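You operate a simulated robot arm through the tools that you are given. There is no shell and no other tool.

You are at the controls of a simulated robot arm. One attempt, no reset.

TASK
Zero the reader on the blank at BLUE, then read vial Y7.
Fine: reader dial on BLUE; the blank vial goes back to the low grey rack, vial Y7 stays in the well; leave the other vials alone.

Only the result counts: the job must be done as asked and must still hold three seconds after the hand-in. Knocking over, shifting, dropping, spilling or breaking anything else fails it.

THE ROBOT
A 5-joint arm with a two-finger parallel gripper, fixed in place. Base frame: the origin is at the foot of the arm, x ahead of it, y to its left, z up; the work surface is at about z = 0. Lengths are in m, angles in degrees, forces in N, time in s.
With the tool pointing down near the work surface it reaches from about 0.26 to 0.68 m from the base axis. Its first joint turns from -66.0 to 66.0 degrees. The tool tilts only in the upright plane through the base axis and itself; it spins freely about its own axis. Payload 2.9 kg.
Tool frame: the origin (TCP) lies between the finger pads and is the grasp point; the fingertips stand 0.03 m ahead of it; z points along the fingers, y is the line along which they close. Largest opening 0.11 m; finger width 0.02, thickness 0.01; the body of the gripper, 0.048 by 0.112 m, starts 0.055 m behind the TCP.
Orientation is told as [roll, pitch, yaw] about the base's x, y, z axes, in that order, counted from this pose: with the fingers straight down and closing along the base's y, the tool's x points along the base's -x, its y along +y and its z along -z.

THE INTERFACE
- The arm moves only by the tool step_arm. Its argument "series" is a list of rows, each an object of numbers (a shift or turn left out is 0, a gripper value left out holds the last): "tx", "ty", "tz": the shift along the tool's x, y, z in units of 40 mm (1.0 is 40 mm); "wx", "wy", "wz": the turn, a rotation vector about the tool's x, y, z in units of 6 degrees (1.0 is 6 degrees); "gripper": the finger opening in m, from 0 to 0.11. In form: [{"tx": .., "ty": .., "tz": .., "wx": .., "wy": .., "wz": .., "gripper": ..}, ...]. A call has 1 to 20 rows; each row shifts and turns the commanded pose from where the row before left it, along the tool's axes as they then stand. A call with a number of a shift or a turn outside -1 to 1 is refused whole. Rows are played at 5 a second. More than 0.05 m and 8.6 degrees between two rows, or a gripper value outside its range, and nothing of the call is played. Where a pose cannot be reached the arm comes as near as it can. A force on the tool above 40 N (or 10 N above the force at the start of the call, whichever is more), or a blocked arm, ends the call early, and 0.2 s more pass. Each finger travels about 0.108 m/s and halts on what it meets, pressing with about 43 N; the grip force reading is that of the motor and also rises with nothing between the fingers. The clock runs only during rows and for 0.2 s after the last one: add rows that do not move to give the fingers time. The reply holds the time, the measured pose of the TCP, the force on the tool along the base axes, the opening and the grip force, in the units named above and with some noise, with the torque about the TCP (base axes, N m) and any sound that the robot's microphone picked up.
- Cameras (640 x 400 px; columns grow to the right, rows downward): "scene" is fixed at [0.0492, -0.4715, 0.5983]; the picture's right is [0.57, -0.82, 0.00], its down [-0.51, -0.36, -0.78] and it looks along [0.64, 0.44, -0.63] (base axes); focal length 329 px, centre (320, 200). "wrist" rides on the gripper at [0.072, 0.017, -0.103] in the tool frame; the picture's right is [-0.23, 0.97, 0.00], its down [-0.76, -0.18, -0.62] and it looks along [-0.61, -0.14, 0.78] (tool axes); focal length 222 px, centre (320, 200). There is no depth. A picture from a camera that has moved, and an enlarged one, comes with that camera's place and axes in the base frame and with its lens.
- snapshot(camera): a new picture of that camera. The clock stands still meanwhile.
- zoom(camera, box): a new picture of the part [left, top, right, bottom] of that camera's present view, enlarged. The clock stands still meanwhile.
- sign_off(): hands the job in; it is judged then, once.

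Places have to be worked out from the pictures, the camera data and where the tool is seen. Open the gripper and draw the arm clear of the work before you hand the job in, unless the task says otherwise.

The tools are called after "Emit:" as name(argument=value, ...) on one line, values as JSON. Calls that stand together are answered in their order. step_arm: Moves the arm, as the interface text tells. Its arguments: {"type":"object","properties":{"series":{"type":"array","items":{"type":"object","properties":{"tx":{"type":"number"},"ty":{"type":"number"},"tz":{"type":"number"},"wx":{"type":"number"},"wy":{"type":"number"},"wz":{"type":"number"},"gripper":{"type":"number"}}}}},"required":["series"]} The other tools are called the same way: snapshot (camera) takes a picture; zoom (camera, box) takes an enlarged picture of a part of a camera's view; sign_off () hands the job in.

At the start:

```text
clock: 0.0
tool_pos: [0.2855, -0.3586, 0.3567]
tcp_rot: [0.0, -0.1, -0.1]
wrist_force: [-0.4, 0.1, -0.3]
moment: [-0.03, -0.01, -0.01]
finger_gap: 0.11
finger_force: 0.0
```

scene: 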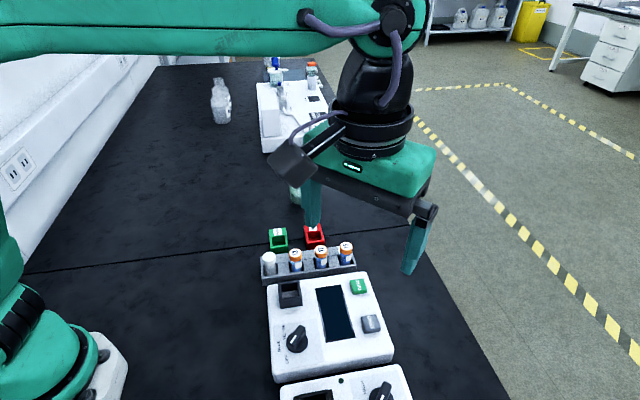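
wrist: 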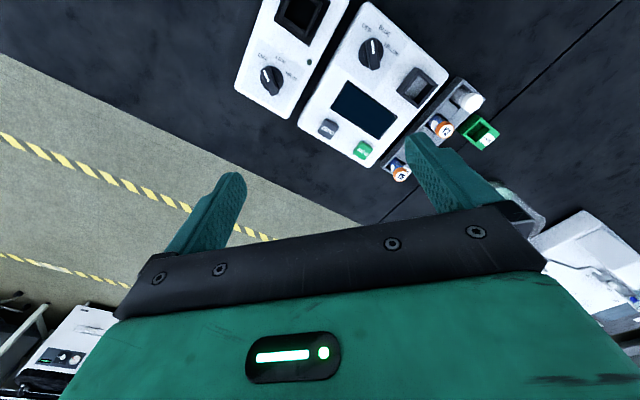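

I'll look more closely at the reader, dial and rack from both cameras before moving.

Emit:
zoom(camera="scene", box=[250, 210, 410, 310])

Emit:
zoom(camera="scene", box=[250, 300, 410, 400])

Emit:
zoom(camera="wrist", box=[220, 0, 540, 200])

Emit:
zoom(camera="scene", box=[190, 40, 350, 140])

```text
4.00 times, centred on (330, 260) of scene
camera zoom: at [0.0492, -0.4715, 0.5983], right [0.57, -0.82, 0.0], down [-0.51, -0.36, -0.78], along [0.64, 0.44, -0.63], focal length 1318 px, centre (280, -40)
```

zoom: 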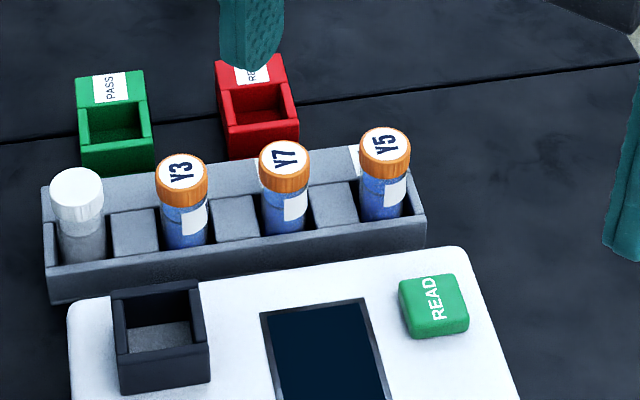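

```text
4.00 times, centred on (330, 350) of scene
camera zoom: at [0.0492, -0.4715, 0.5983], right [0.57, -0.82, 0.0], down [-0.51, -0.36, -0.78], along [0.64, 0.44, -0.63], focal length 1318 px, centre (280, -400)
```

zoom: 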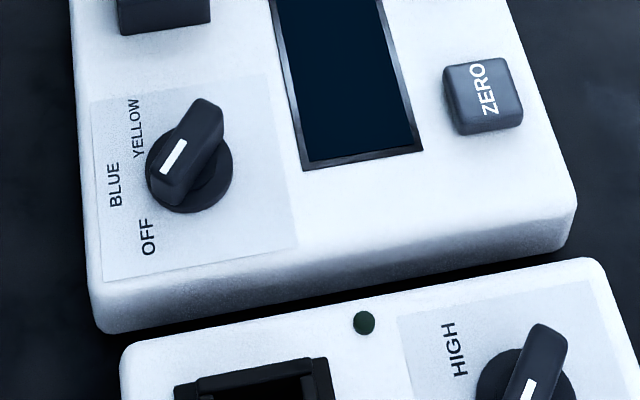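

```text
2.00 times, centred on (380, 100) of wrist
camera zoom: at [0.2135, -0.3426, 0.4591], right [0.23, 0.97, 0.0], down [0.76, -0.18, 0.62], along [0.61, -0.14, -0.78], focal length 444 px, centre (200, 400)
```

zoom: 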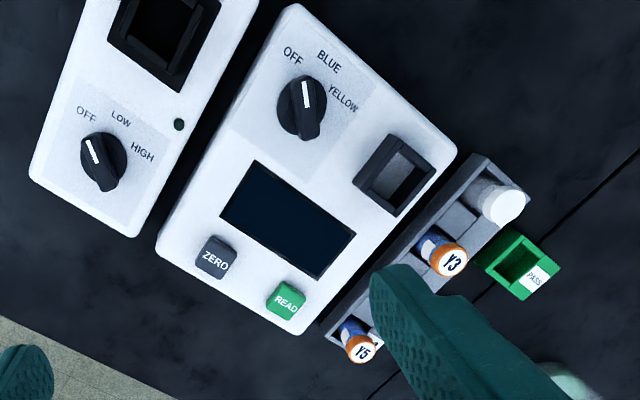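

```text
4.00 times, centred on (270, 90) of scene
camera zoom: at [0.0492, -0.4715, 0.5983], right [0.57, -0.82, 0.0], down [-0.51, -0.36, -0.78], along [0.64, 0.44, -0.63], focal length 1318 px, centre (520, 640)
```

zoom: 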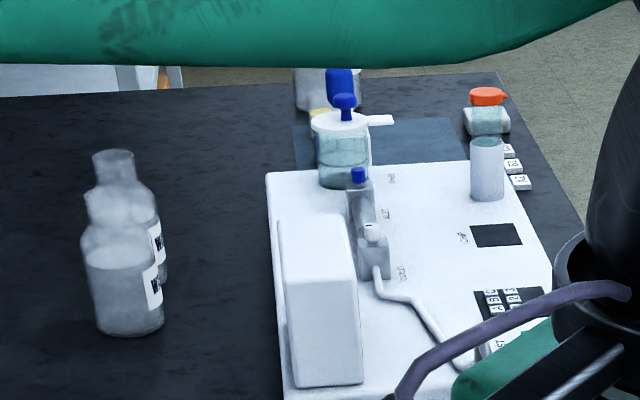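

The reader, its dial (pointing at OFF by my reading) and the rack are all turned about 45° to the base. I make the blank's cap about (0.384, -0.108, 0.048) and the well about (0.326, -0.213, 0.075). I'll move high above the rack side and spin the tool to get a closer wrist view.

Emit:
step_arm(series=[{"tx": -0.052, "ty": 0.924, "tz": 0.2}, {"tx": -0.052, "ty": 0.924, "tz": 0.2}, {"tx": -0.052, "ty": 0.924, "tz": 0.2}, {"tx": -0.052, "ty": 0.924, "tz": 0.2}, {"tx": -0.052, "ty": 0.924, "tz": 0.2}, {"tx": -0.052, "ty": 0.924, "tz": 0.2}, {"tx": -0.052, "ty": 0.924, "tz": 0.2}, {"wz": 0.9375}, {"wz": 0.9375}, {"wz": 0.9375}, {"wz": 0.9375}, {"wz": 0.9375}, {"wz": 0.9375}, {"wz": 0.9375}, {"wz": 0.9375}, {}])

```text
clock: 3.4
tool_pos: [0.3001, -0.1006, 0.301]
tcp_rot: [0.0, 0.0, -45.1]
wrist_force: [0.2, 0.4, 0.6]
moment: [0.01, -0.01, 0.01]
finger_gap: 0.1102
finger_force: 0.0
```

The arm reached the planned vantage point cleanly. Now I'll take pictures from both cameras.

Emit:
snapshot(camera="wrist")

Emit:
snapshot(camera="scene")

```text
taken
camera wrist: at [0.2616, -0.0374, 0.4033], right [0.85, 0.53, 0.0], down [0.41, -0.66, 0.62], along [0.33, -0.53, -0.78], focal length 222 px, centre (320, 200)
```

wrist: 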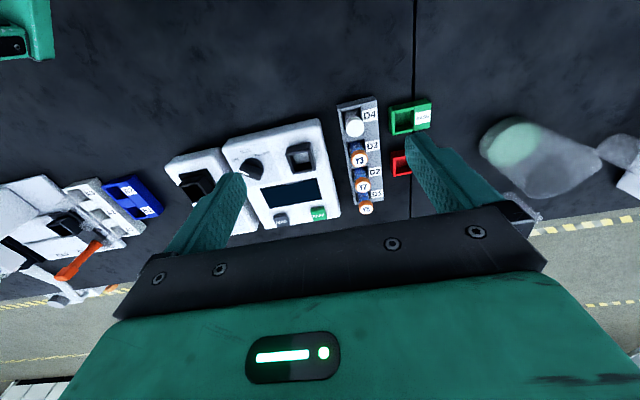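

```text
taken
```

scene: 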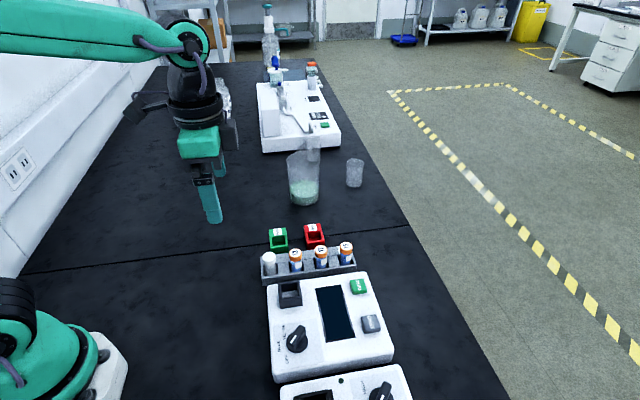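

Emit:
zoom(camera="wrist", box=[320, 85, 448, 225])

Emit:
zoom(camera="wrist", box=[210, 110, 370, 240])

Emit:
zoom(camera="scene", box=[255, 215, 365, 285])

Emit:
zoom(camera="scene", box=[260, 270, 400, 360])

```text
2.86 times, centred on (384, 155) of wrist
camera zoom: at [0.2616, -0.0374, 0.4033], right [0.85, 0.53, 0.0], down [0.41, -0.66, 0.62], along [0.33, -0.53, -0.78], focal length 635 px, centre (137, 329)
```

zoom: 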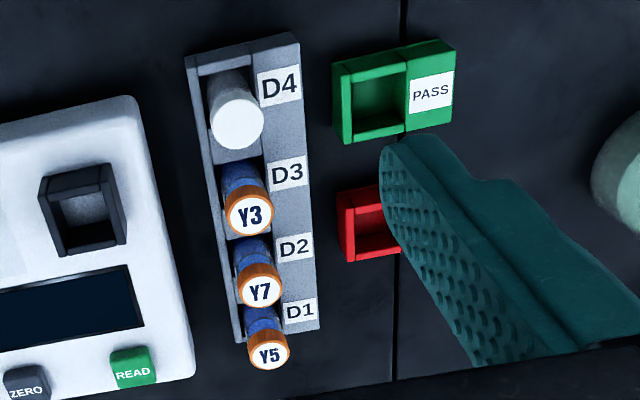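

```text
3.08 times, centred on (290, 175) of wrist
camera zoom: at [0.2616, -0.0374, 0.4033], right [0.85, 0.53, 0.0], down [0.41, -0.66, 0.62], along [0.33, -0.53, -0.78], focal length 684 px, centre (412, 277)
```

zoom: 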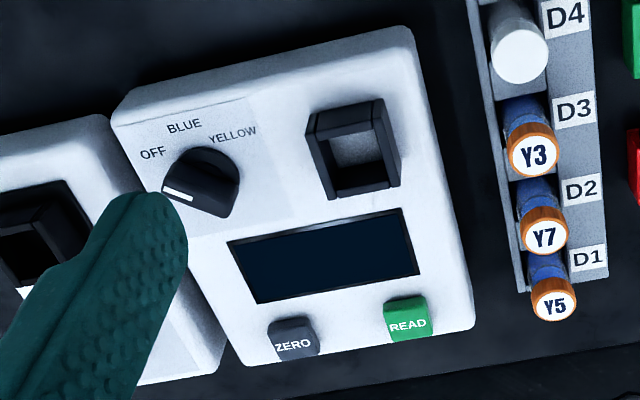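

```text
5.71 times, centred on (310, 250) of scene
camera zoom: at [0.0492, -0.4715, 0.5983], right [0.57, -0.82, 0.0], down [-0.51, -0.36, -0.78], along [0.64, 0.44, -0.63], focal length 1882 px, centre (377, -86)
```

zoom: 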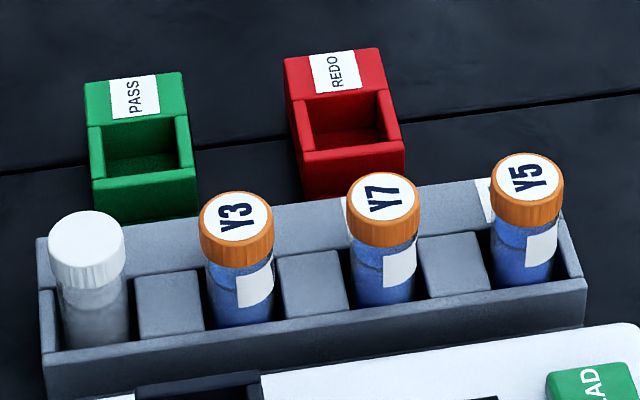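

```text
4.44 times, centred on (330, 315) of scene
camera zoom: at [0.0492, -0.4715, 0.5983], right [0.57, -0.82, 0.0], down [-0.51, -0.36, -0.78], along [0.64, 0.44, -0.63], focal length 1464 px, centre (276, -311)
```

zoom: 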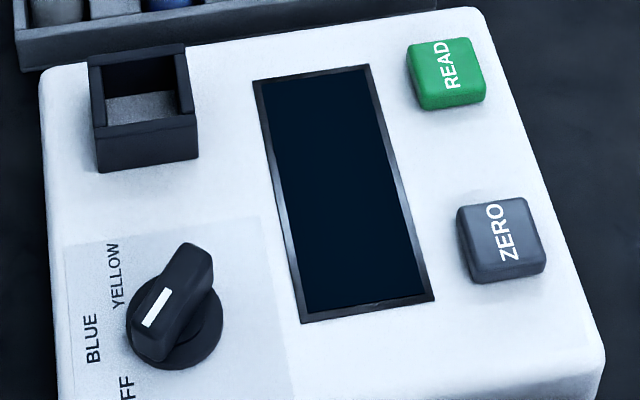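

The rack is D1–D4, with Y7 in D2 and the blank in D4. I need precise dial geometry, so I'll zoom tighter on the dial and well.

Emit:
zoom(camera="scene", box=[268, 315, 332, 355])

Emit:
zoom(camera="wrist", box=[225, 130, 289, 190])

Emit:
zoom(camera="scene", box=[265, 270, 329, 310])

```text
10.00 times, centred on (300, 335) of scene
camera zoom: at [0.0492, -0.4715, 0.5983], right [0.57, -0.82, 0.0], down [-0.51, -0.36, -0.78], along [0.64, 0.44, -0.63], focal length 3294 px, centre (520, -1150)
```

zoom: 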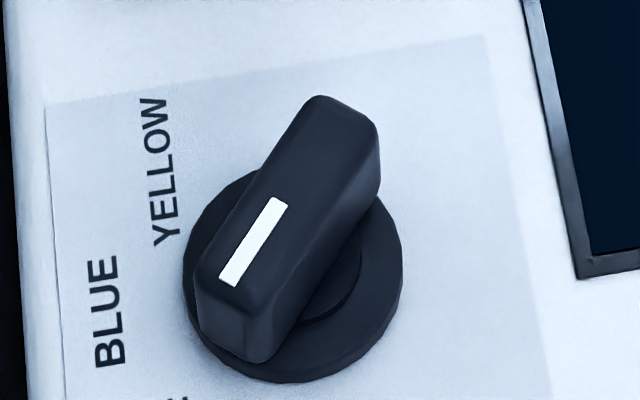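

```text
6.67 times, centred on (257, 160) of wrist
camera zoom: at [0.2616, -0.0374, 0.4033], right [0.85, 0.53, 0.0], down [0.41, -0.66, 0.62], along [0.33, -0.53, -0.78], focal length 1481 px, centre (740, 467)
```

zoom: 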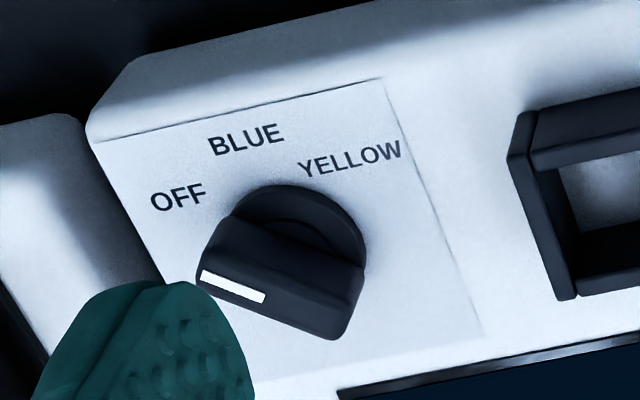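

```text
10.00 times, centred on (297, 290) of scene
camera zoom: at [0.0492, -0.4715, 0.5983], right [0.57, -0.82, 0.0], down [-0.51, -0.36, -0.78], along [0.64, 0.44, -0.63], focal length 3294 px, centre (550, -700)
```

zoom: 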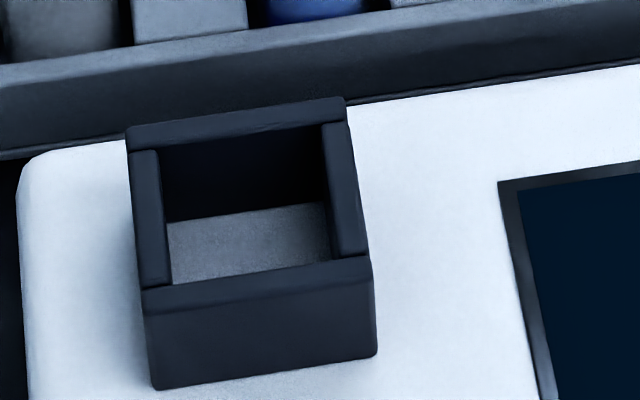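

Combining both cameras with refined axes, I put the dial axis near (0.265, -0.275) with its handle top at z≈0.078, pointing at about 187°. BLUE is at about 135°. I'll move above the dial at a safe height, spin the fingers to straddle the handle, and check the alignment.

Emit:
step_arm(series=[{"tx": -0.494, "ty": -0.74, "tz": 0.505}, {"tx": -0.494, "ty": -0.74, "tz": 0.505}, {"tx": -0.494, "ty": -0.74, "tz": 0.505}, {"tx": -0.494, "ty": -0.74, "tz": 0.505}, {"tx": -0.494, "ty": -0.74, "tz": 0.505}, {"wz": -0.967, "gripper": 0.05}, {"wz": -0.967}, {"wz": -0.967}, {"wz": -0.967}, {"wz": -0.967}, {"wz": -0.967}, {"wz": -0.967}, {"wz": -0.967}, {"wz": -0.967}, {}])

```text
clock: 6.6
tool_pos: [0.2644, -0.2742, 0.1997]
tcp_rot: [-0.1, -0.1, 7.3]
wrist_force: [-1.7, 0.5, -0.5]
moment: [0.01, 0.02, -0.01]
finger_gap: 0.0501
finger_force: 0.0
```

Now I'm hovering over the estimated dial position. I'll check from both cameras.

Emit:
snapshot(camera="wrist")

Emit:
zoom(camera="scene", box=[220, 200, 420, 400])

```text
taken
camera wrist: at [0.1919, -0.2676, 0.3024], right [0.1, 0.99, 0.0], down [0.78, -0.08, 0.62], along [0.62, -0.06, -0.78], focal length 222 px, centre (320, 200)
```

wrist: 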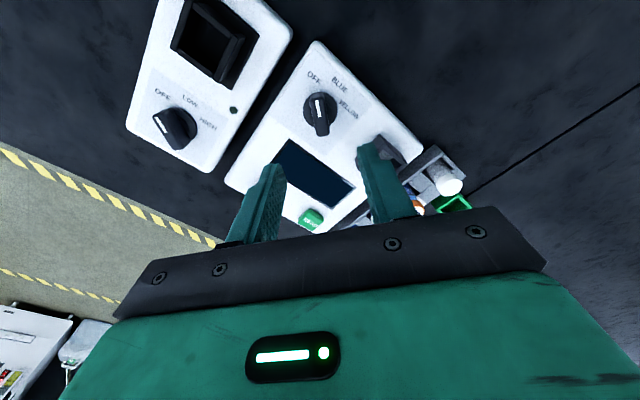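

```text
2.00 times, centred on (320, 300) of scene
camera zoom: at [0.0492, -0.4715, 0.5983], right [0.57, -0.82, 0.0], down [-0.51, -0.36, -0.78], along [0.64, 0.44, -0.63], focal length 659 px, centre (320, 0)
```

zoom: 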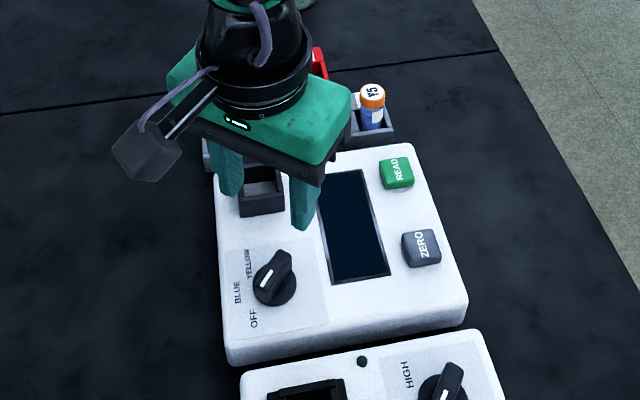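

Emit:
zoom(camera="wrist", box=[280, 60, 376, 120])

Emit:
zoom(camera="wrist", box=[240, 40, 480, 240])

Emit:
zoom(camera="scene", box=[272, 315, 336, 365])

```text
6.67 times, centred on (328, 90) of wrist
camera zoom: at [0.1919, -0.2676, 0.3024], right [0.1, 0.99, 0.0], down [0.78, -0.08, 0.62], along [0.62, -0.06, -0.78], focal length 1481 px, centre (267, 933)
```

zoom: 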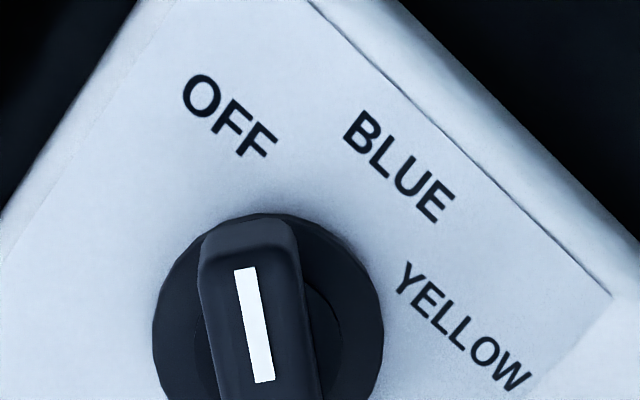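

```text
2.00 times, centred on (360, 140) of wrist
camera zoom: at [0.1919, -0.2676, 0.3024], right [0.1, 0.99, 0.0], down [0.78, -0.08, 0.62], along [0.62, -0.06, -0.78], focal length 444 px, centre (240, 320)
```

zoom: 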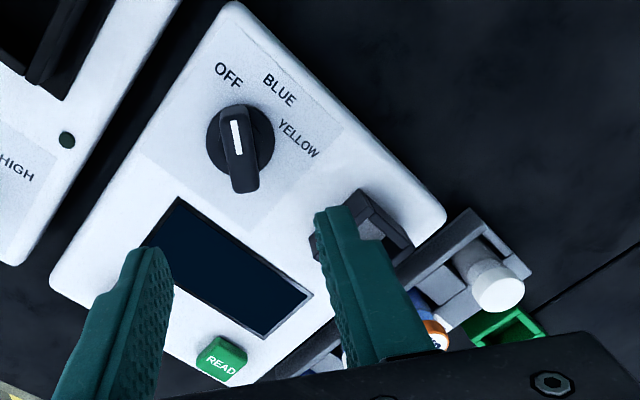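

```text
8.00 times, centred on (304, 340) of scene
camera zoom: at [0.0492, -0.4715, 0.5983], right [0.57, -0.82, 0.0], down [-0.51, -0.36, -0.78], along [0.64, 0.44, -0.63], focal length 2635 px, centre (448, -920)
```

zoom: 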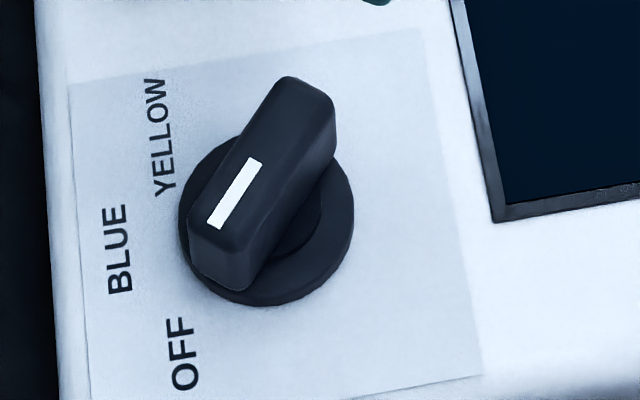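

The dial centre computes to (0.2645, -0.275). The labels sit about 50° apart, with OFF at 184.6° and BLUE at 134.6°. I'll trim the spin and descend so the fingertips straddle the handle at about z=0.06, above the disc.

Emit:
step_arm(series=[{"wz": 0.43, "ty": -0.02}, {"tz": 0.9}, {"tz": 0.9}, {"tz": 0.6}, {"tz": 0.3}, {}])

Emit:
zoom(camera="scene", box=[250, 280, 370, 380])

Emit:
snapshot(camera="wrist")

```text
clock: 8.0
tool_pos: [0.2648, -0.2762, 0.0909]
tcp_rot: [0.0, 0.0, 4.6]
wrist_force: [0.4, 0.0, -0.5]
moment: [0.0, 0.0, 0.04]
finger_gap: 0.0503
finger_force: 0.0
```

```text
4.00 times, centred on (310, 330) of scene
camera zoom: at [0.0493, -0.4715, 0.5983], right [0.57, -0.82, 0.0], down [-0.51, -0.36, -0.78], along [0.64, 0.44, -0.63], focal length 1318 px, centre (360, -320)
```

zoom: 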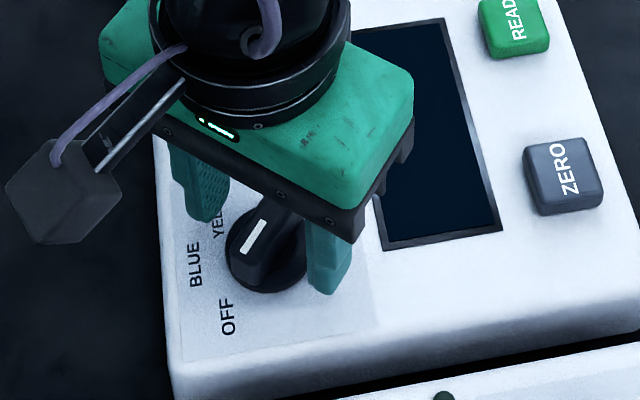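

```text
taken
camera wrist: at [0.1923, -0.2648, 0.1938], right [0.15, 0.99, 0.0], down [0.77, -0.12, 0.62], along [0.62, -0.09, -0.78], focal length 222 px, centre (320, 200)
```

wrist: 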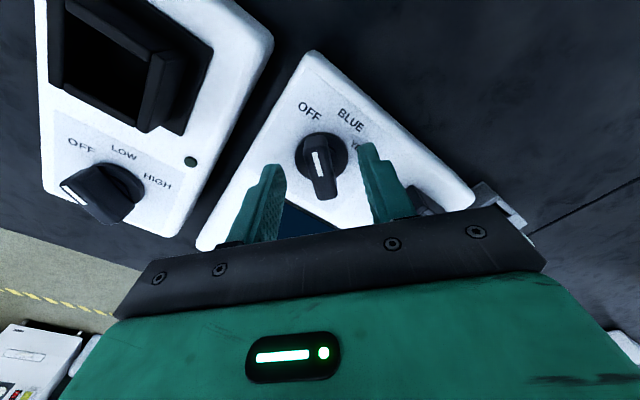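

The fingers straddle the handle symmetrically in both views. Closing on the handle now.

Emit:
step_arm(series=[{"gripper": 0.02}, {"gripper": 0.008}, {}, {}])

```text
clock: 9.0
tool_pos: [0.2648, -0.2739, 0.0912]
tcp_rot: [0.1, 0.1, 4.7]
wrist_force: [5.5, 14.8, 1.7]
moment: [0.18, 0.11, 0.0]
finger_gap: 0.0147
finger_force: 44.6
```

The handle is held with a gap of 14.7 mm. There's about 15 N of side force in +y, so the knob axis sits slightly to +y; I'll relieve this before turning.

Emit:
step_arm(series=[{"ty": 0.05}, {}])

```text
clock: 9.6
tool_pos: [0.2647, -0.274, 0.0922]
tcp_rot: [-0.1, -0.1, 4.5]
wrist_force: [-6.4, -13.9, -6.9]
moment: [-0.23, 1.41, -0.05]
finger_gap: 0.0149
finger_force: 45.0
```

Emit:
step_arm(series=[{"ty": -0.024}, {}])

```text
clock: 10.2
tool_pos: [0.2644, -0.2748, 0.091]
tcp_rot: [-0.1, -0.1, 4.5]
wrist_force: [-13.2, -9.4, -6.6]
moment: [-0.24, -1.02, -0.03]
finger_gap: 0.0147
finger_force: 45.0
```

Emit:
step_arm(series=[{}, {}])

```text
clock: 10.8
tool_pos: [0.2646, -0.2732, 0.0918]
tcp_rot: [0.1, 0.0, 4.6]
wrist_force: [-15.5, -14.8, -7.9]
moment: [-0.33, -0.09, -0.02]
finger_gap: 0.0145
finger_force: 45.0
```

Small residual side forces remain, well below the limit. I'll ease the tool the way it's being pushed and turn the first part clockwise.

Emit:
step_arm(series=[{"tx": 0.025, "ty": -0.02}, {"wz": 0.7}, {"wz": 0.7}, {}])

```text
clock: 11.8
tool_pos: [0.2652, -0.2745, 0.0912]
tcp_rot: [0.2, 0.1, -3.8]
wrist_force: [10.6, 15.0, -11.0]
moment: [0.13, -1.32, 0.03]
finger_gap: 0.0149
finger_force: 45.0
```

Emit:
step_arm(series=[{"wz": 0.8}, {"wz": 0.8}, {"wz": 0.8}, {"wz": 0.8}, {}])

```text
clock: 12.5
tool_pos: [0.2644, -0.2749, 0.091]
tcp_rot: [0.1, 0.1, -13.6]
wrist_force: [2.0, 0.2, -1.4]
moment: [0.05, 0.32, 0.01]
finger_gap: 0.0149
finger_force: 44.9
stopped in row 3: the force on the tool passed its limit at 42 N (the readings are from after the stop); the commanded pose is now the measured one
```

The force limit stopped the turn at yaw -13.6°, and the forces are now near zero. I'll check what the dial is doing.

Emit:
zoom(camera="scene", box=[272, 315, 336, 355])

Emit:
zoom(camera="wrist", box=[260, 60, 420, 220])

```text
10.00 times, centred on (304, 335) of scene
camera zoom: at [0.0492, -0.4715, 0.5983], right [0.57, -0.82, 0.0], down [-0.51, -0.36, -0.78], along [0.64, 0.44, -0.63], focal length 3294 px, centre (480, -1150)
```

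zoom: 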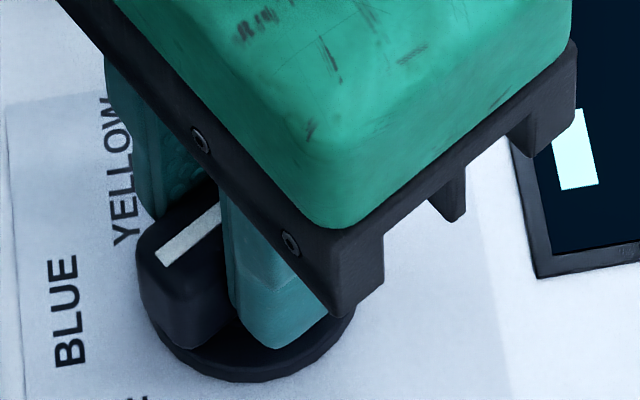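

```text
2.50 times, centred on (340, 140) of wrist
camera zoom: at [0.1994, -0.2414, 0.1939], right [0.45, 0.89, 0.0], down [0.7, -0.35, 0.62], along [0.56, -0.28, -0.78], focal length 555 px, centre (270, 350)
```

zoom: 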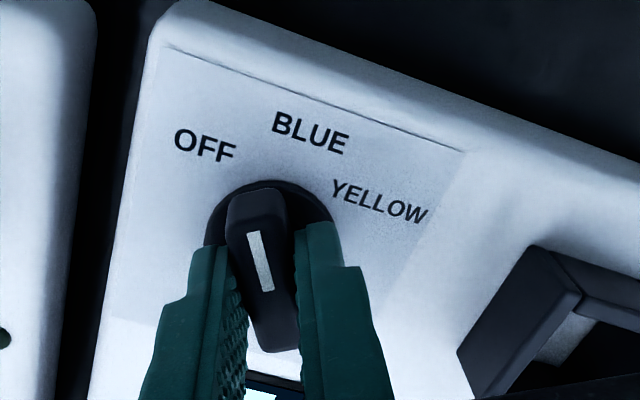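

The dial follows the grip: the pointer is now at about 166°, and the screen has lit. I'll continue in gentler steps.

Emit:
step_arm(series=[{"wz": 0.4}, {"wz": 0.4}, {"wz": 0.4}, {"wz": 0.4}, {}])

```text
clock: 13.7
tool_pos: [0.2644, -0.2741, 0.09]
tcp_rot: [0.0, 0.1, -23.2]
wrist_force: [7.5, 7.3, -9.4]
moment: [-0.36, -1.15, -0.01]
finger_gap: 0.0148
finger_force: 44.8
```

Emit:
step_arm(series=[{"wz": 0.4}, {"wz": 0.4}, {"wz": 0.4}, {"wz": 0.4}, {"wz": 0.4}, {}])

```text
clock: 15.1
tool_pos: [0.2647, -0.2739, 0.0911]
tcp_rot: [-0.1, 0.2, -35.1]
wrist_force: [18.4, 20.8, -7.6]
moment: [-0.16, -1.17, 0.06]
finger_gap: 0.0149
finger_force: 45.2
```

Emit:
step_arm(series=[{"ty": 0.035}, {"wz": 0.35}, {"wz": 0.35}, {"wz": 0.35}, {"wz": 0.35}, {"wz": 0.3}, {}])

Emit:
zoom(camera="wrist", box=[260, 60, 420, 220])

Emit:
zoom(camera="scene", box=[272, 275, 400, 355])

```text
clock: 16.7
tool_pos: [0.2653, -0.2734, 0.091]
tcp_rot: [0.1, 0.1, -45.6]
wrist_force: [-11.4, -23.5, -10.5]
moment: [0.31, 1.0, -0.04]
finger_gap: 0.015
finger_force: 44.6
```

```text
2.50 times, centred on (340, 140) of wrist
camera zoom: at [0.2274, -0.2107, 0.1939], right [0.85, 0.52, 0.0], down [0.41, -0.67, 0.62], along [0.32, -0.53, -0.78], focal length 555 px, centre (270, 350)
```

zoom: 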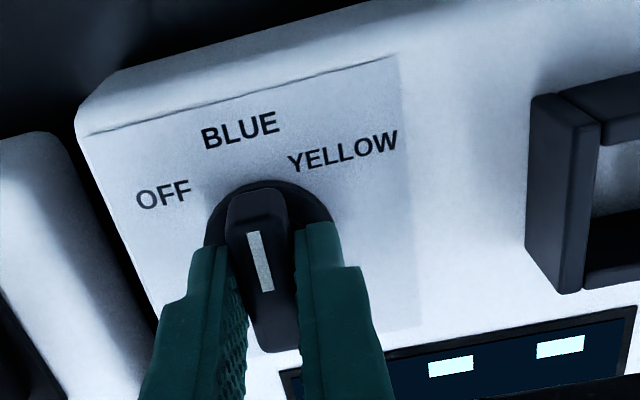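

```text
5.00 times, centred on (336, 315) of scene
camera zoom: at [0.0493, -0.4716, 0.5982], right [0.57, -0.82, 0.0], down [-0.51, -0.36, -0.78], along [0.64, 0.44, -0.63], focal length 1647 px, centre (240, -375)
```

zoom: 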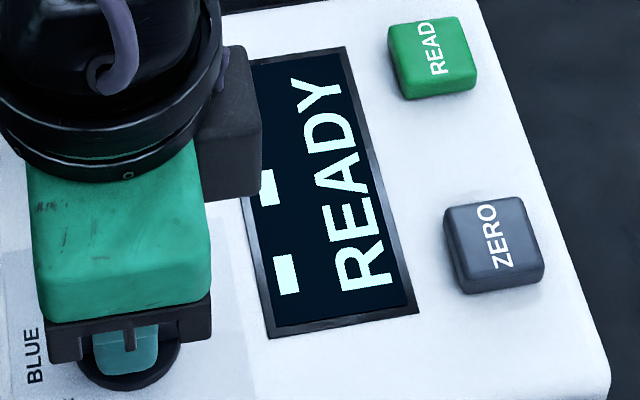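

The screen reads READY and the pointer is in line with BLUE. I'll relieve the side force, open the fingers, rise, and check that the dial stays put.

Emit:
step_arm(series=[{"ty": -0.03}, {"gripper": 0.05}, {}, {"tz": -0.5}, {"tz": -1.0}, {"tz": -1.0}, {"tz": -1.0}, {}])

Emit:
zoom(camera="scene", box=[268, 275, 396, 355])

Emit:
snapshot(camera="wrist")

```text
clock: 18.5
tool_pos: [0.2647, -0.2745, 0.2316]
tcp_rot: [0.0, 0.1, -45.5]
wrist_force: [-0.5, -0.4, -0.3]
moment: [-0.02, -0.02, 0.02]
finger_gap: 0.0502
finger_force: 0.1
```

```text
5.00 times, centred on (332, 315) of scene
camera zoom: at [0.0492, -0.4715, 0.5983], right [0.57, -0.82, 0.0], down [-0.51, -0.36, -0.78], along [0.64, 0.44, -0.63], focal length 1647 px, centre (260, -375)
```

zoom: 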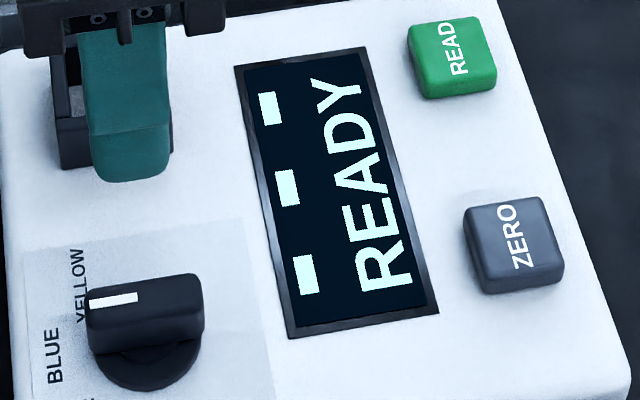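

```text
taken
camera wrist: at [0.2266, -0.2112, 0.3346], right [0.85, 0.52, 0.0], down [0.41, -0.67, 0.62], along [0.32, -0.53, -0.78], focal length 222 px, centre (320, 200)
```

wrist: 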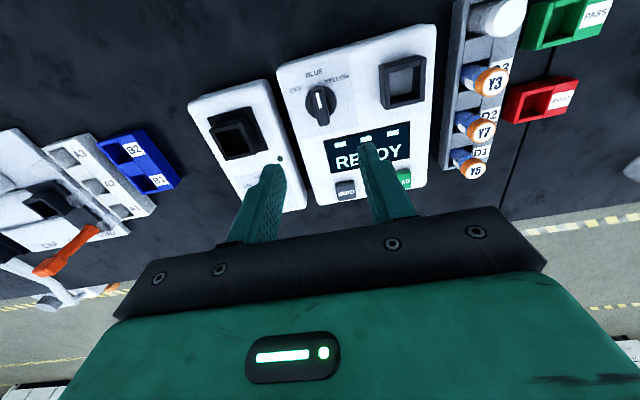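

The dial shows BLUE and the reader READY. Next I'll locate the blank and well more precisely from this vantage.

Emit:
zoom(camera="wrist", box=[440, 0, 600, 100])

Emit:
zoom(camera="wrist", box=[280, 30, 440, 130])

Emit:
zoom(camera="scene", box=[255, 240, 319, 290])

```text
4.00 times, centred on (520, 50) of wrist
camera zoom: at [0.2266, -0.2112, 0.3346], right [0.85, 0.52, 0.0], down [0.41, -0.67, 0.62], along [0.32, -0.53, -0.78], focal length 888 px, centre (-480, 800)
```

zoom: 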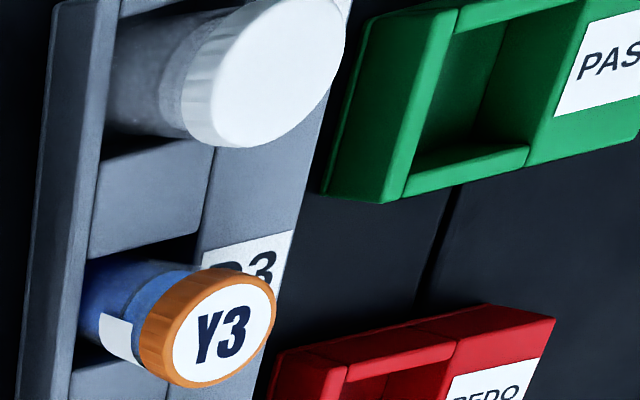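

```text
4.00 times, centred on (360, 80) of wrist
camera zoom: at [0.2266, -0.2112, 0.3346], right [0.85, 0.52, 0.0], down [0.41, -0.67, 0.62], along [0.32, -0.53, -0.78], focal length 888 px, centre (160, 680)
```

zoom: 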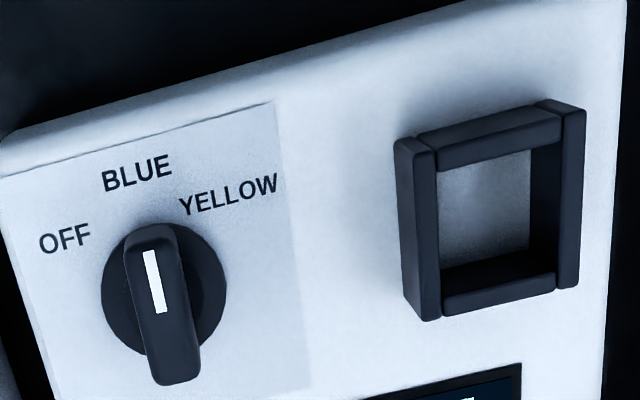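

```text
8.00 times, centred on (287, 265) of scene
camera zoom: at [0.0492, -0.4715, 0.5983], right [0.57, -0.82, 0.0], down [-0.51, -0.36, -0.78], along [0.64, 0.44, -0.63], focal length 2635 px, centre (584, -320)
```

zoom: 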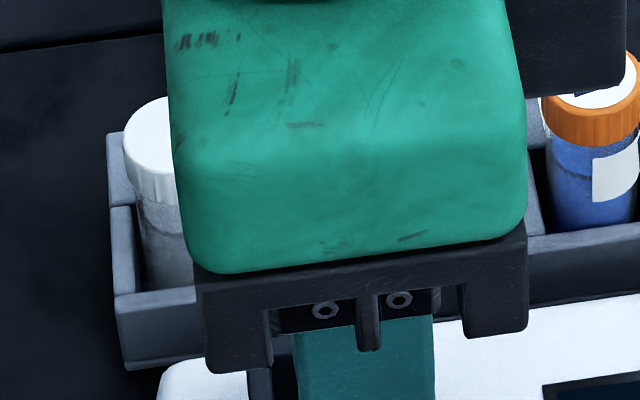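

The dial pointer is clearly on BLUE. The blank's cap centre agrees in all views at about (0.3735, -0.1157), top z≈0.0675, and the well is at about (0.3295, -0.207). I'll move above the blank, staying high.

Emit:
step_arm(series=[{"tx": 0.187, "ty": 0.943}, {"tx": 0.187, "ty": 0.943}, {"tx": 0.187, "ty": 0.943}, {"tx": 0.187, "ty": 0.943}, {"tx": 0.187, "ty": 0.943}, {"tz": 0.8}, {"tz": 0.8}, {}])

Emit:
snapshot(camera="wrist")

Emit:
zoom(camera="scene", box=[230, 190, 390, 290])

```text
clock: 20.3
tool_pos: [0.3741, -0.1145, 0.1664]
tcp_rot: [-0.1, 0.1, -45.5]
wrist_force: [0.0, 0.2, 0.4]
moment: [0.01, -0.02, 0.01]
finger_gap: 0.05
finger_force: 0.0
```

```text
taken
camera wrist: at [0.3356, -0.0519, 0.2688], right [0.85, 0.52, 0.0], down [0.41, -0.67, 0.62], along [0.32, -0.53, -0.78], focal length 222 px, centre (320, 200)
```

wrist: 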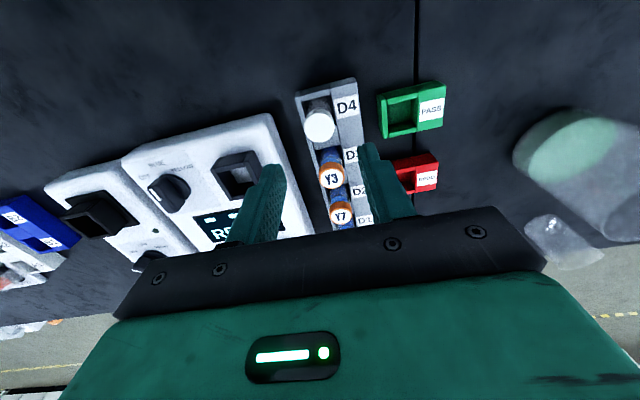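

```text
4.00 times, centred on (310, 240) of scene
camera zoom: at [0.0493, -0.4715, 0.5983], right [0.57, -0.82, 0.0], down [-0.51, -0.36, -0.78], along [0.64, 0.44, -0.63], focal length 1318 px, centre (360, 40)
```

zoom: 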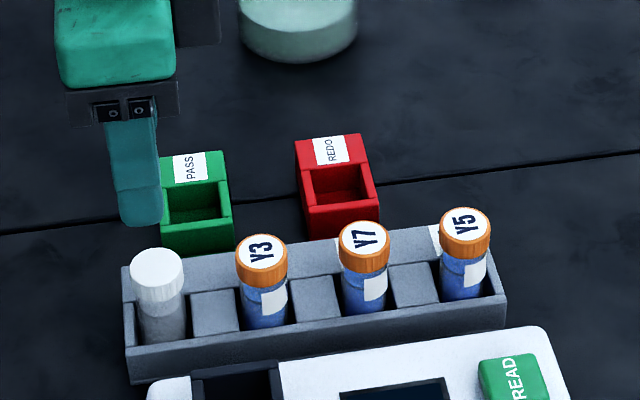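

Emit:
zoom(camera="wrist", box=[270, 70, 398, 150])

Emit:
zoom(camera="scene", box=[252, 240, 316, 290])

```text
5.00 times, centred on (334, 110) of wrist
camera zoom: at [0.3356, -0.0519, 0.2688], right [0.85, 0.52, 0.0], down [0.41, -0.67, 0.62], along [0.32, -0.53, -0.78], focal length 1111 px, centre (250, 650)
```

zoom: 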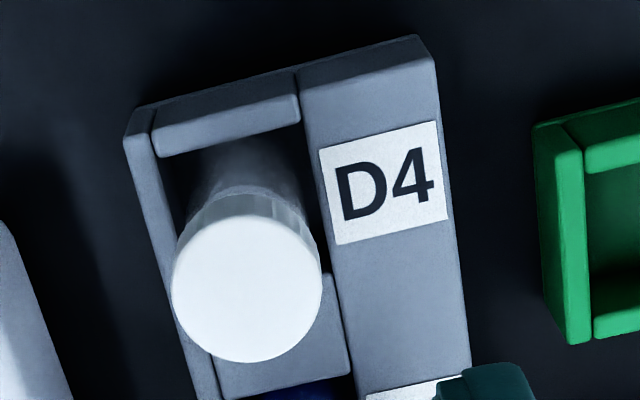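

```text
8.00 times, centred on (284, 265) of scene
camera zoom: at [0.0493, -0.4715, 0.5983], right [0.57, -0.82, 0.0], down [-0.51, -0.36, -0.78], along [0.64, 0.44, -0.63], focal length 2635 px, centre (608, -320)
```

zoom: 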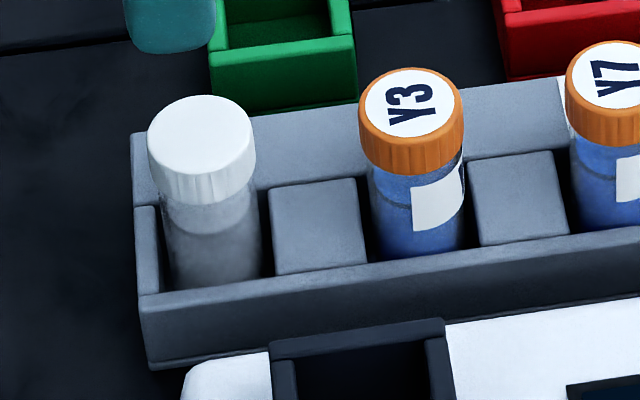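

The triangulation puts the blank's cap at (0.3735, -0.1155, 0.068), with rack walls about 0.031 high, so there is room for fingertips at about 0.047. I'll descend over the cap with the fingers open across the row.

Emit:
step_arm(series=[{"tz": 0.9}, {"tz": 0.7}, {"tz": 0.4}, {"tz": 0.23}, {}])

Emit:
zoom(camera="scene", box=[230, 210, 358, 290])

Emit:
zoom(camera="wrist", box=[240, 60, 432, 220])

```text
clock: 21.5
tool_pos: [0.3729, -0.1159, 0.077]
tcp_rot: [0.1, 0.0, -45.5]
wrist_force: [0.3, 0.1, -0.5]
moment: [0.0, 0.04, 0.02]
finger_gap: 0.0499
finger_force: 0.2
```

```text
5.00 times, centred on (294, 250) of scene
camera zoom: at [0.0493, -0.4715, 0.5983], right [0.57, -0.82, 0.0], down [-0.51, -0.36, -0.78], along [0.64, 0.44, -0.63], focal length 1647 px, centre (450, -50)
```

zoom: 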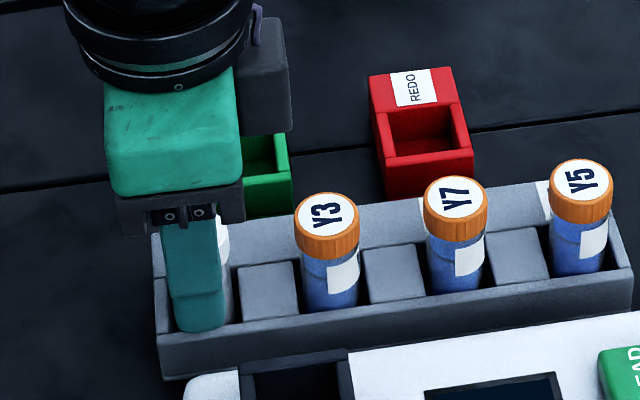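

```text
2.50 times, centred on (336, 140) of wrist
camera zoom: at [0.3352, -0.0528, 0.1802], right [0.85, 0.52, 0.0], down [0.41, -0.67, 0.62], along [0.32, -0.53, -0.78], focal length 555 px, centre (280, 350)
```

zoom: 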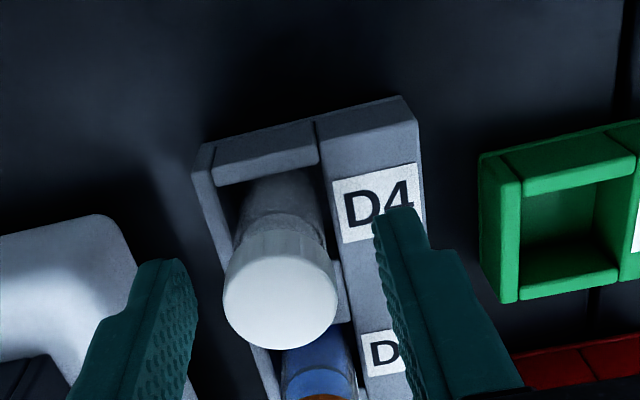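

The cap sits centred between the fingers. Closing on it.

Emit:
step_arm(series=[{"gripper": 0.034}, {"gripper": 0.02}, {}, {}])

```text
clock: 22.5
tool_pos: [0.3732, -0.1145, 0.0767]
tcp_rot: [0.1, 0.1, -45.5]
wrist_force: [-0.7, 0.4, 0.8]
moment: [0.0, -0.04, -0.04]
finger_gap: 0.0256
finger_force: 43.1
```

Gripped at 25.6 mm with 43 N. Lifting straight up.

Emit:
step_arm(series=[{"tz": -0.3}, {"tz": -0.6}, {"tz": -0.9}, {"tz": -0.9}, {}])

Emit:
zoom(camera="scene", box=[220, 150, 380, 290])

Emit:
snapshot(camera="wrist")

```text
clock: 23.7
tool_pos: [0.3717, -0.1149, 0.1864]
tcp_rot: [0.0, 0.0, -45.4]
wrist_force: [0.2, -1.0, 0.1]
moment: [0.03, 0.0, 0.01]
finger_gap: 0.0259
finger_force: 43.2
```

```text
2.86 times, centred on (300, 220) of scene
camera zoom: at [0.0492, -0.4715, 0.5983], right [0.57, -0.82, 0.0], down [-0.51, -0.36, -0.78], along [0.64, 0.44, -0.63], focal length 941 px, centre (377, 143)
```

zoom: 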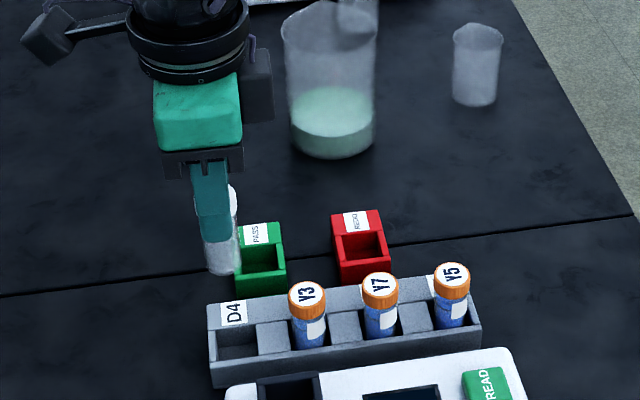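

```text
taken
camera wrist: at [0.335, -0.0521, 0.2888], right [0.85, 0.52, 0.0], down [0.41, -0.67, 0.62], along [0.32, -0.53, -0.78], focal length 222 px, centre (320, 200)
```

wrist: 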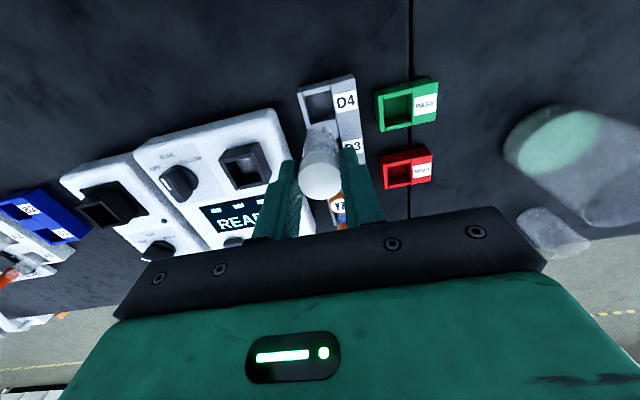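

The vial came out cleanly. Before moving over, I'll measure the well again from this pose.

Emit:
zoom(camera="wrist", box=[203, 135, 283, 200])

Emit:
zoom(camera="scene", box=[266, 270, 330, 310])

Emit:
zoom(camera="wrist", box=[280, 65, 376, 125])

```text
6.15 times, centred on (243, 168) of wrist
camera zoom: at [0.335, -0.0521, 0.2888], right [0.85, 0.52, 0.0], down [0.41, -0.67, 0.62], along [0.32, -0.53, -0.78], focal length 1367 px, centre (794, 400)
```

zoom: 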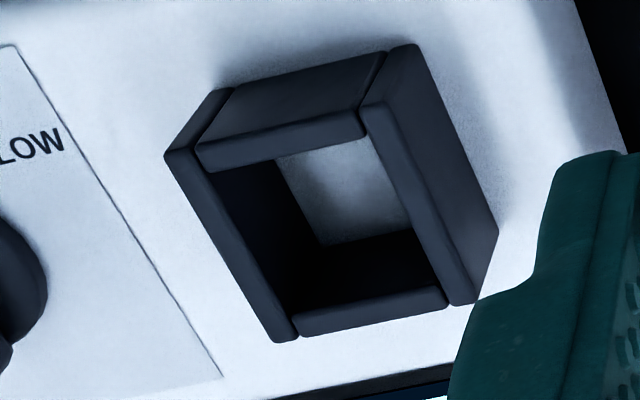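

```text
10.00 times, centred on (298, 290) of scene
camera zoom: at [0.0492, -0.4715, 0.5983], right [0.57, -0.82, 0.0], down [-0.51, -0.36, -0.78], along [0.64, 0.44, -0.63], focal length 3294 px, centre (540, -700)
```

zoom: 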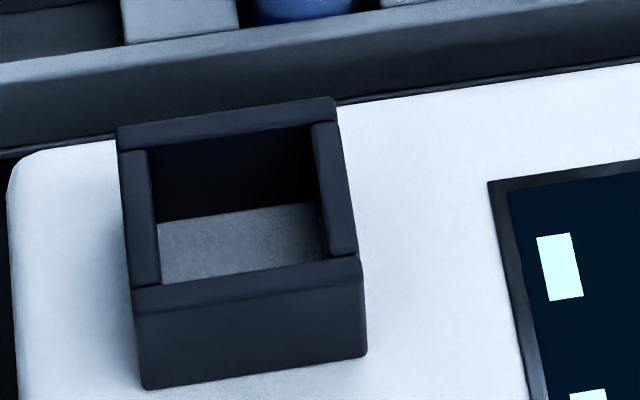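

```text
6.67 times, centred on (328, 95) of wrist
camera zoom: at [0.335, -0.0521, 0.2888], right [0.85, 0.52, 0.0], down [0.41, -0.67, 0.62], along [0.32, -0.53, -0.78], focal length 1481 px, centre (267, 900)
```

zoom: 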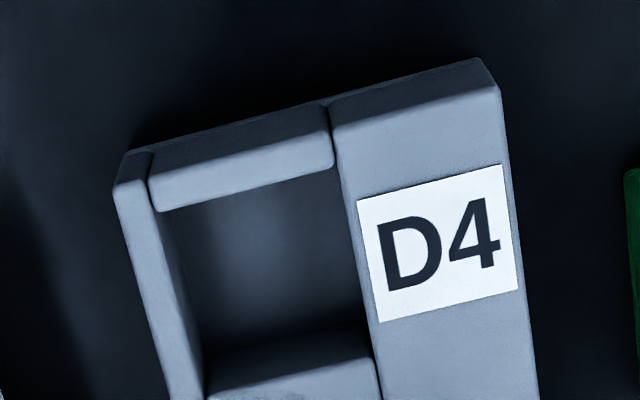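

The well is at (0.3297, -0.2067), with its rim at about z=0.073 and its floor at about z=0.05. I'll carry the blank over it while staying high, then lower to just above the rim and check.

Emit:
step_arm(series=[{"tx": -0.293, "ty": -0.793}, {"tx": -0.293, "ty": -0.793}, {"tx": -0.293, "ty": -0.793}, {}, {"tz": 0.5}, {}])

Emit:
zoom(camera="scene", box=[246, 230, 342, 310])

Emit:
snapshot(camera="wrist")

```text
clock: 25.1
tool_pos: [0.3303, -0.2066, 0.1655]
tcp_rot: [0.0, 0.1, -45.4]
wrist_force: [-0.1, -1.2, -0.5]
moment: [-0.01, -0.01, -0.01]
finger_gap: 0.026
finger_force: 43.2
```

```text
5.00 times, centred on (294, 270) of scene
camera zoom: at [0.0492, -0.4715, 0.5983], right [0.57, -0.82, 0.0], down [-0.51, -0.36, -0.78], along [0.64, 0.44, -0.63], focal length 1647 px, centre (450, -150)
```

zoom: 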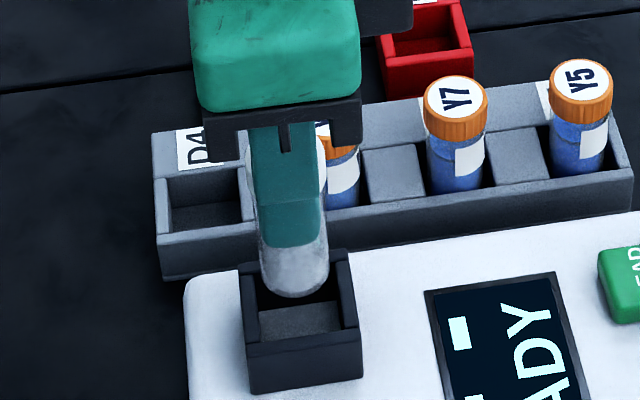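

```text
taken
camera wrist: at [0.2921, -0.1439, 0.2681], right [0.85, 0.52, 0.0], down [0.41, -0.67, 0.62], along [0.32, -0.53, -0.78], focal length 222 px, centre (320, 200)
```

wrist: 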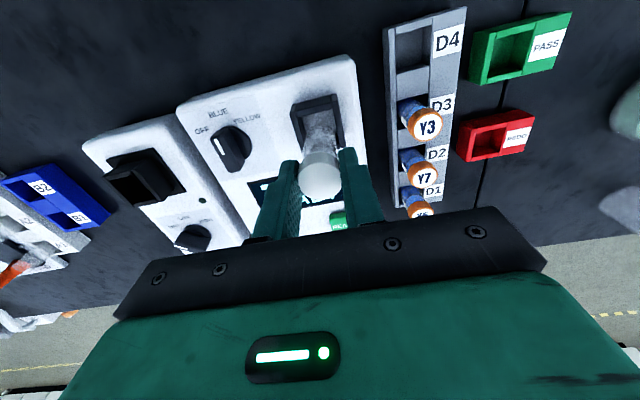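

Emit:
zoom(camera="wrist", box=[270, 80, 366, 160])

Emit:
zoom(camera="scene", box=[270, 268, 334, 312])

```text
5.00 times, centred on (318, 120) of wrist
camera zoom: at [0.2921, -0.1439, 0.2681], right [0.85, 0.52, 0.0], down [0.41, -0.67, 0.62], along [0.32, -0.53, -0.78], focal length 1111 px, centre (330, 600)
```

zoom: 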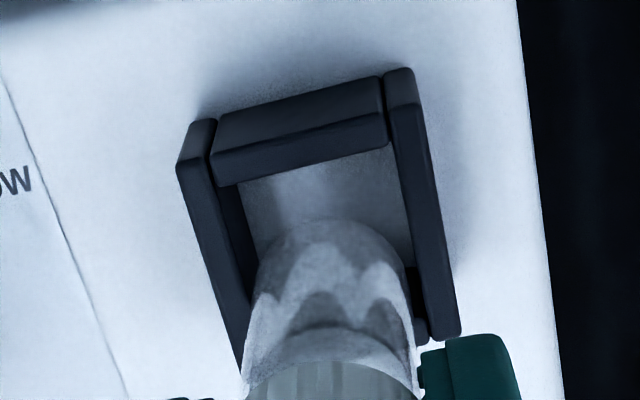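

```text
9.09 times, centred on (302, 290) of scene
camera zoom: at [0.0492, -0.4715, 0.5983], right [0.57, -0.82, 0.0], down [-0.51, -0.36, -0.78], along [0.64, 0.44, -0.63], focal length 2995 px, centre (484, -618)
```

zoom: 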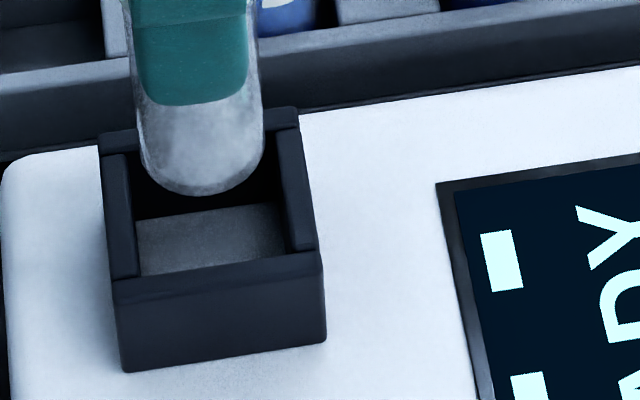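

The vial's bottom lines up with the well to within about 1–2 mm. I'll trim slightly and descend into the well, slowing near the floor.

Emit:
step_arm(series=[{"tx": -0.015, "ty": -0.028}, {"tz": 0.25}, {"tz": 0.25}, {"tz": 0.2}, {}])

Emit:
zoom(camera="scene", box=[262, 250, 342, 310])

```text
clock: 26.3
tool_pos: [0.3294, -0.2076, 0.1378]
tcp_rot: [0.0, 0.1, -45.4]
wrist_force: [0.3, -1.3, 0.0]
moment: [0.0, 0.02, -0.02]
finger_gap: 0.0258
finger_force: 43.3
```

```text
6.67 times, centred on (302, 280) of scene
camera zoom: at [0.0493, -0.4715, 0.5983], right [0.57, -0.82, 0.0], down [-0.51, -0.36, -0.78], along [0.64, 0.44, -0.63], focal length 2196 px, centre (440, -333)
```

zoom: 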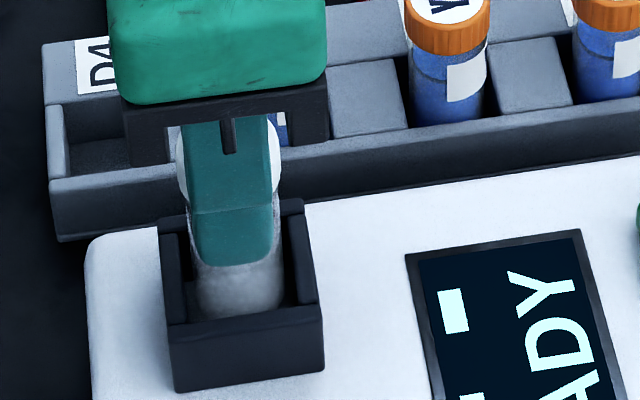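

The vial is entering the well freely. Continuing down in small steps to feel for the floor.

Emit:
step_arm(series=[{"tz": 0.06}, {"tz": 0.06}, {"tz": 0.06}, {"tz": 0.06}, {}])

```text
clock: 27.5
tool_pos: [0.33, -0.2083, 0.1275]
tcp_rot: [0.0, 0.0, -45.5]
wrist_force: [0.0, -0.2, -0.8]
moment: [0.0, 0.0, -0.02]
finger_gap: 0.0259
finger_force: 43.3
```

Emit:
step_arm(series=[{"tz": 0.05}, {"tz": 0.05}, {}])

```text
clock: 28.3
tool_pos: [0.3275, -0.2076, 0.1242]
tcp_rot: [0.0, 0.0, -45.5]
wrist_force: [0.0, -0.2, -0.1]
moment: [0.01, -0.02, 0.0]
finger_gap: 0.0261
finger_force: 42.8
```

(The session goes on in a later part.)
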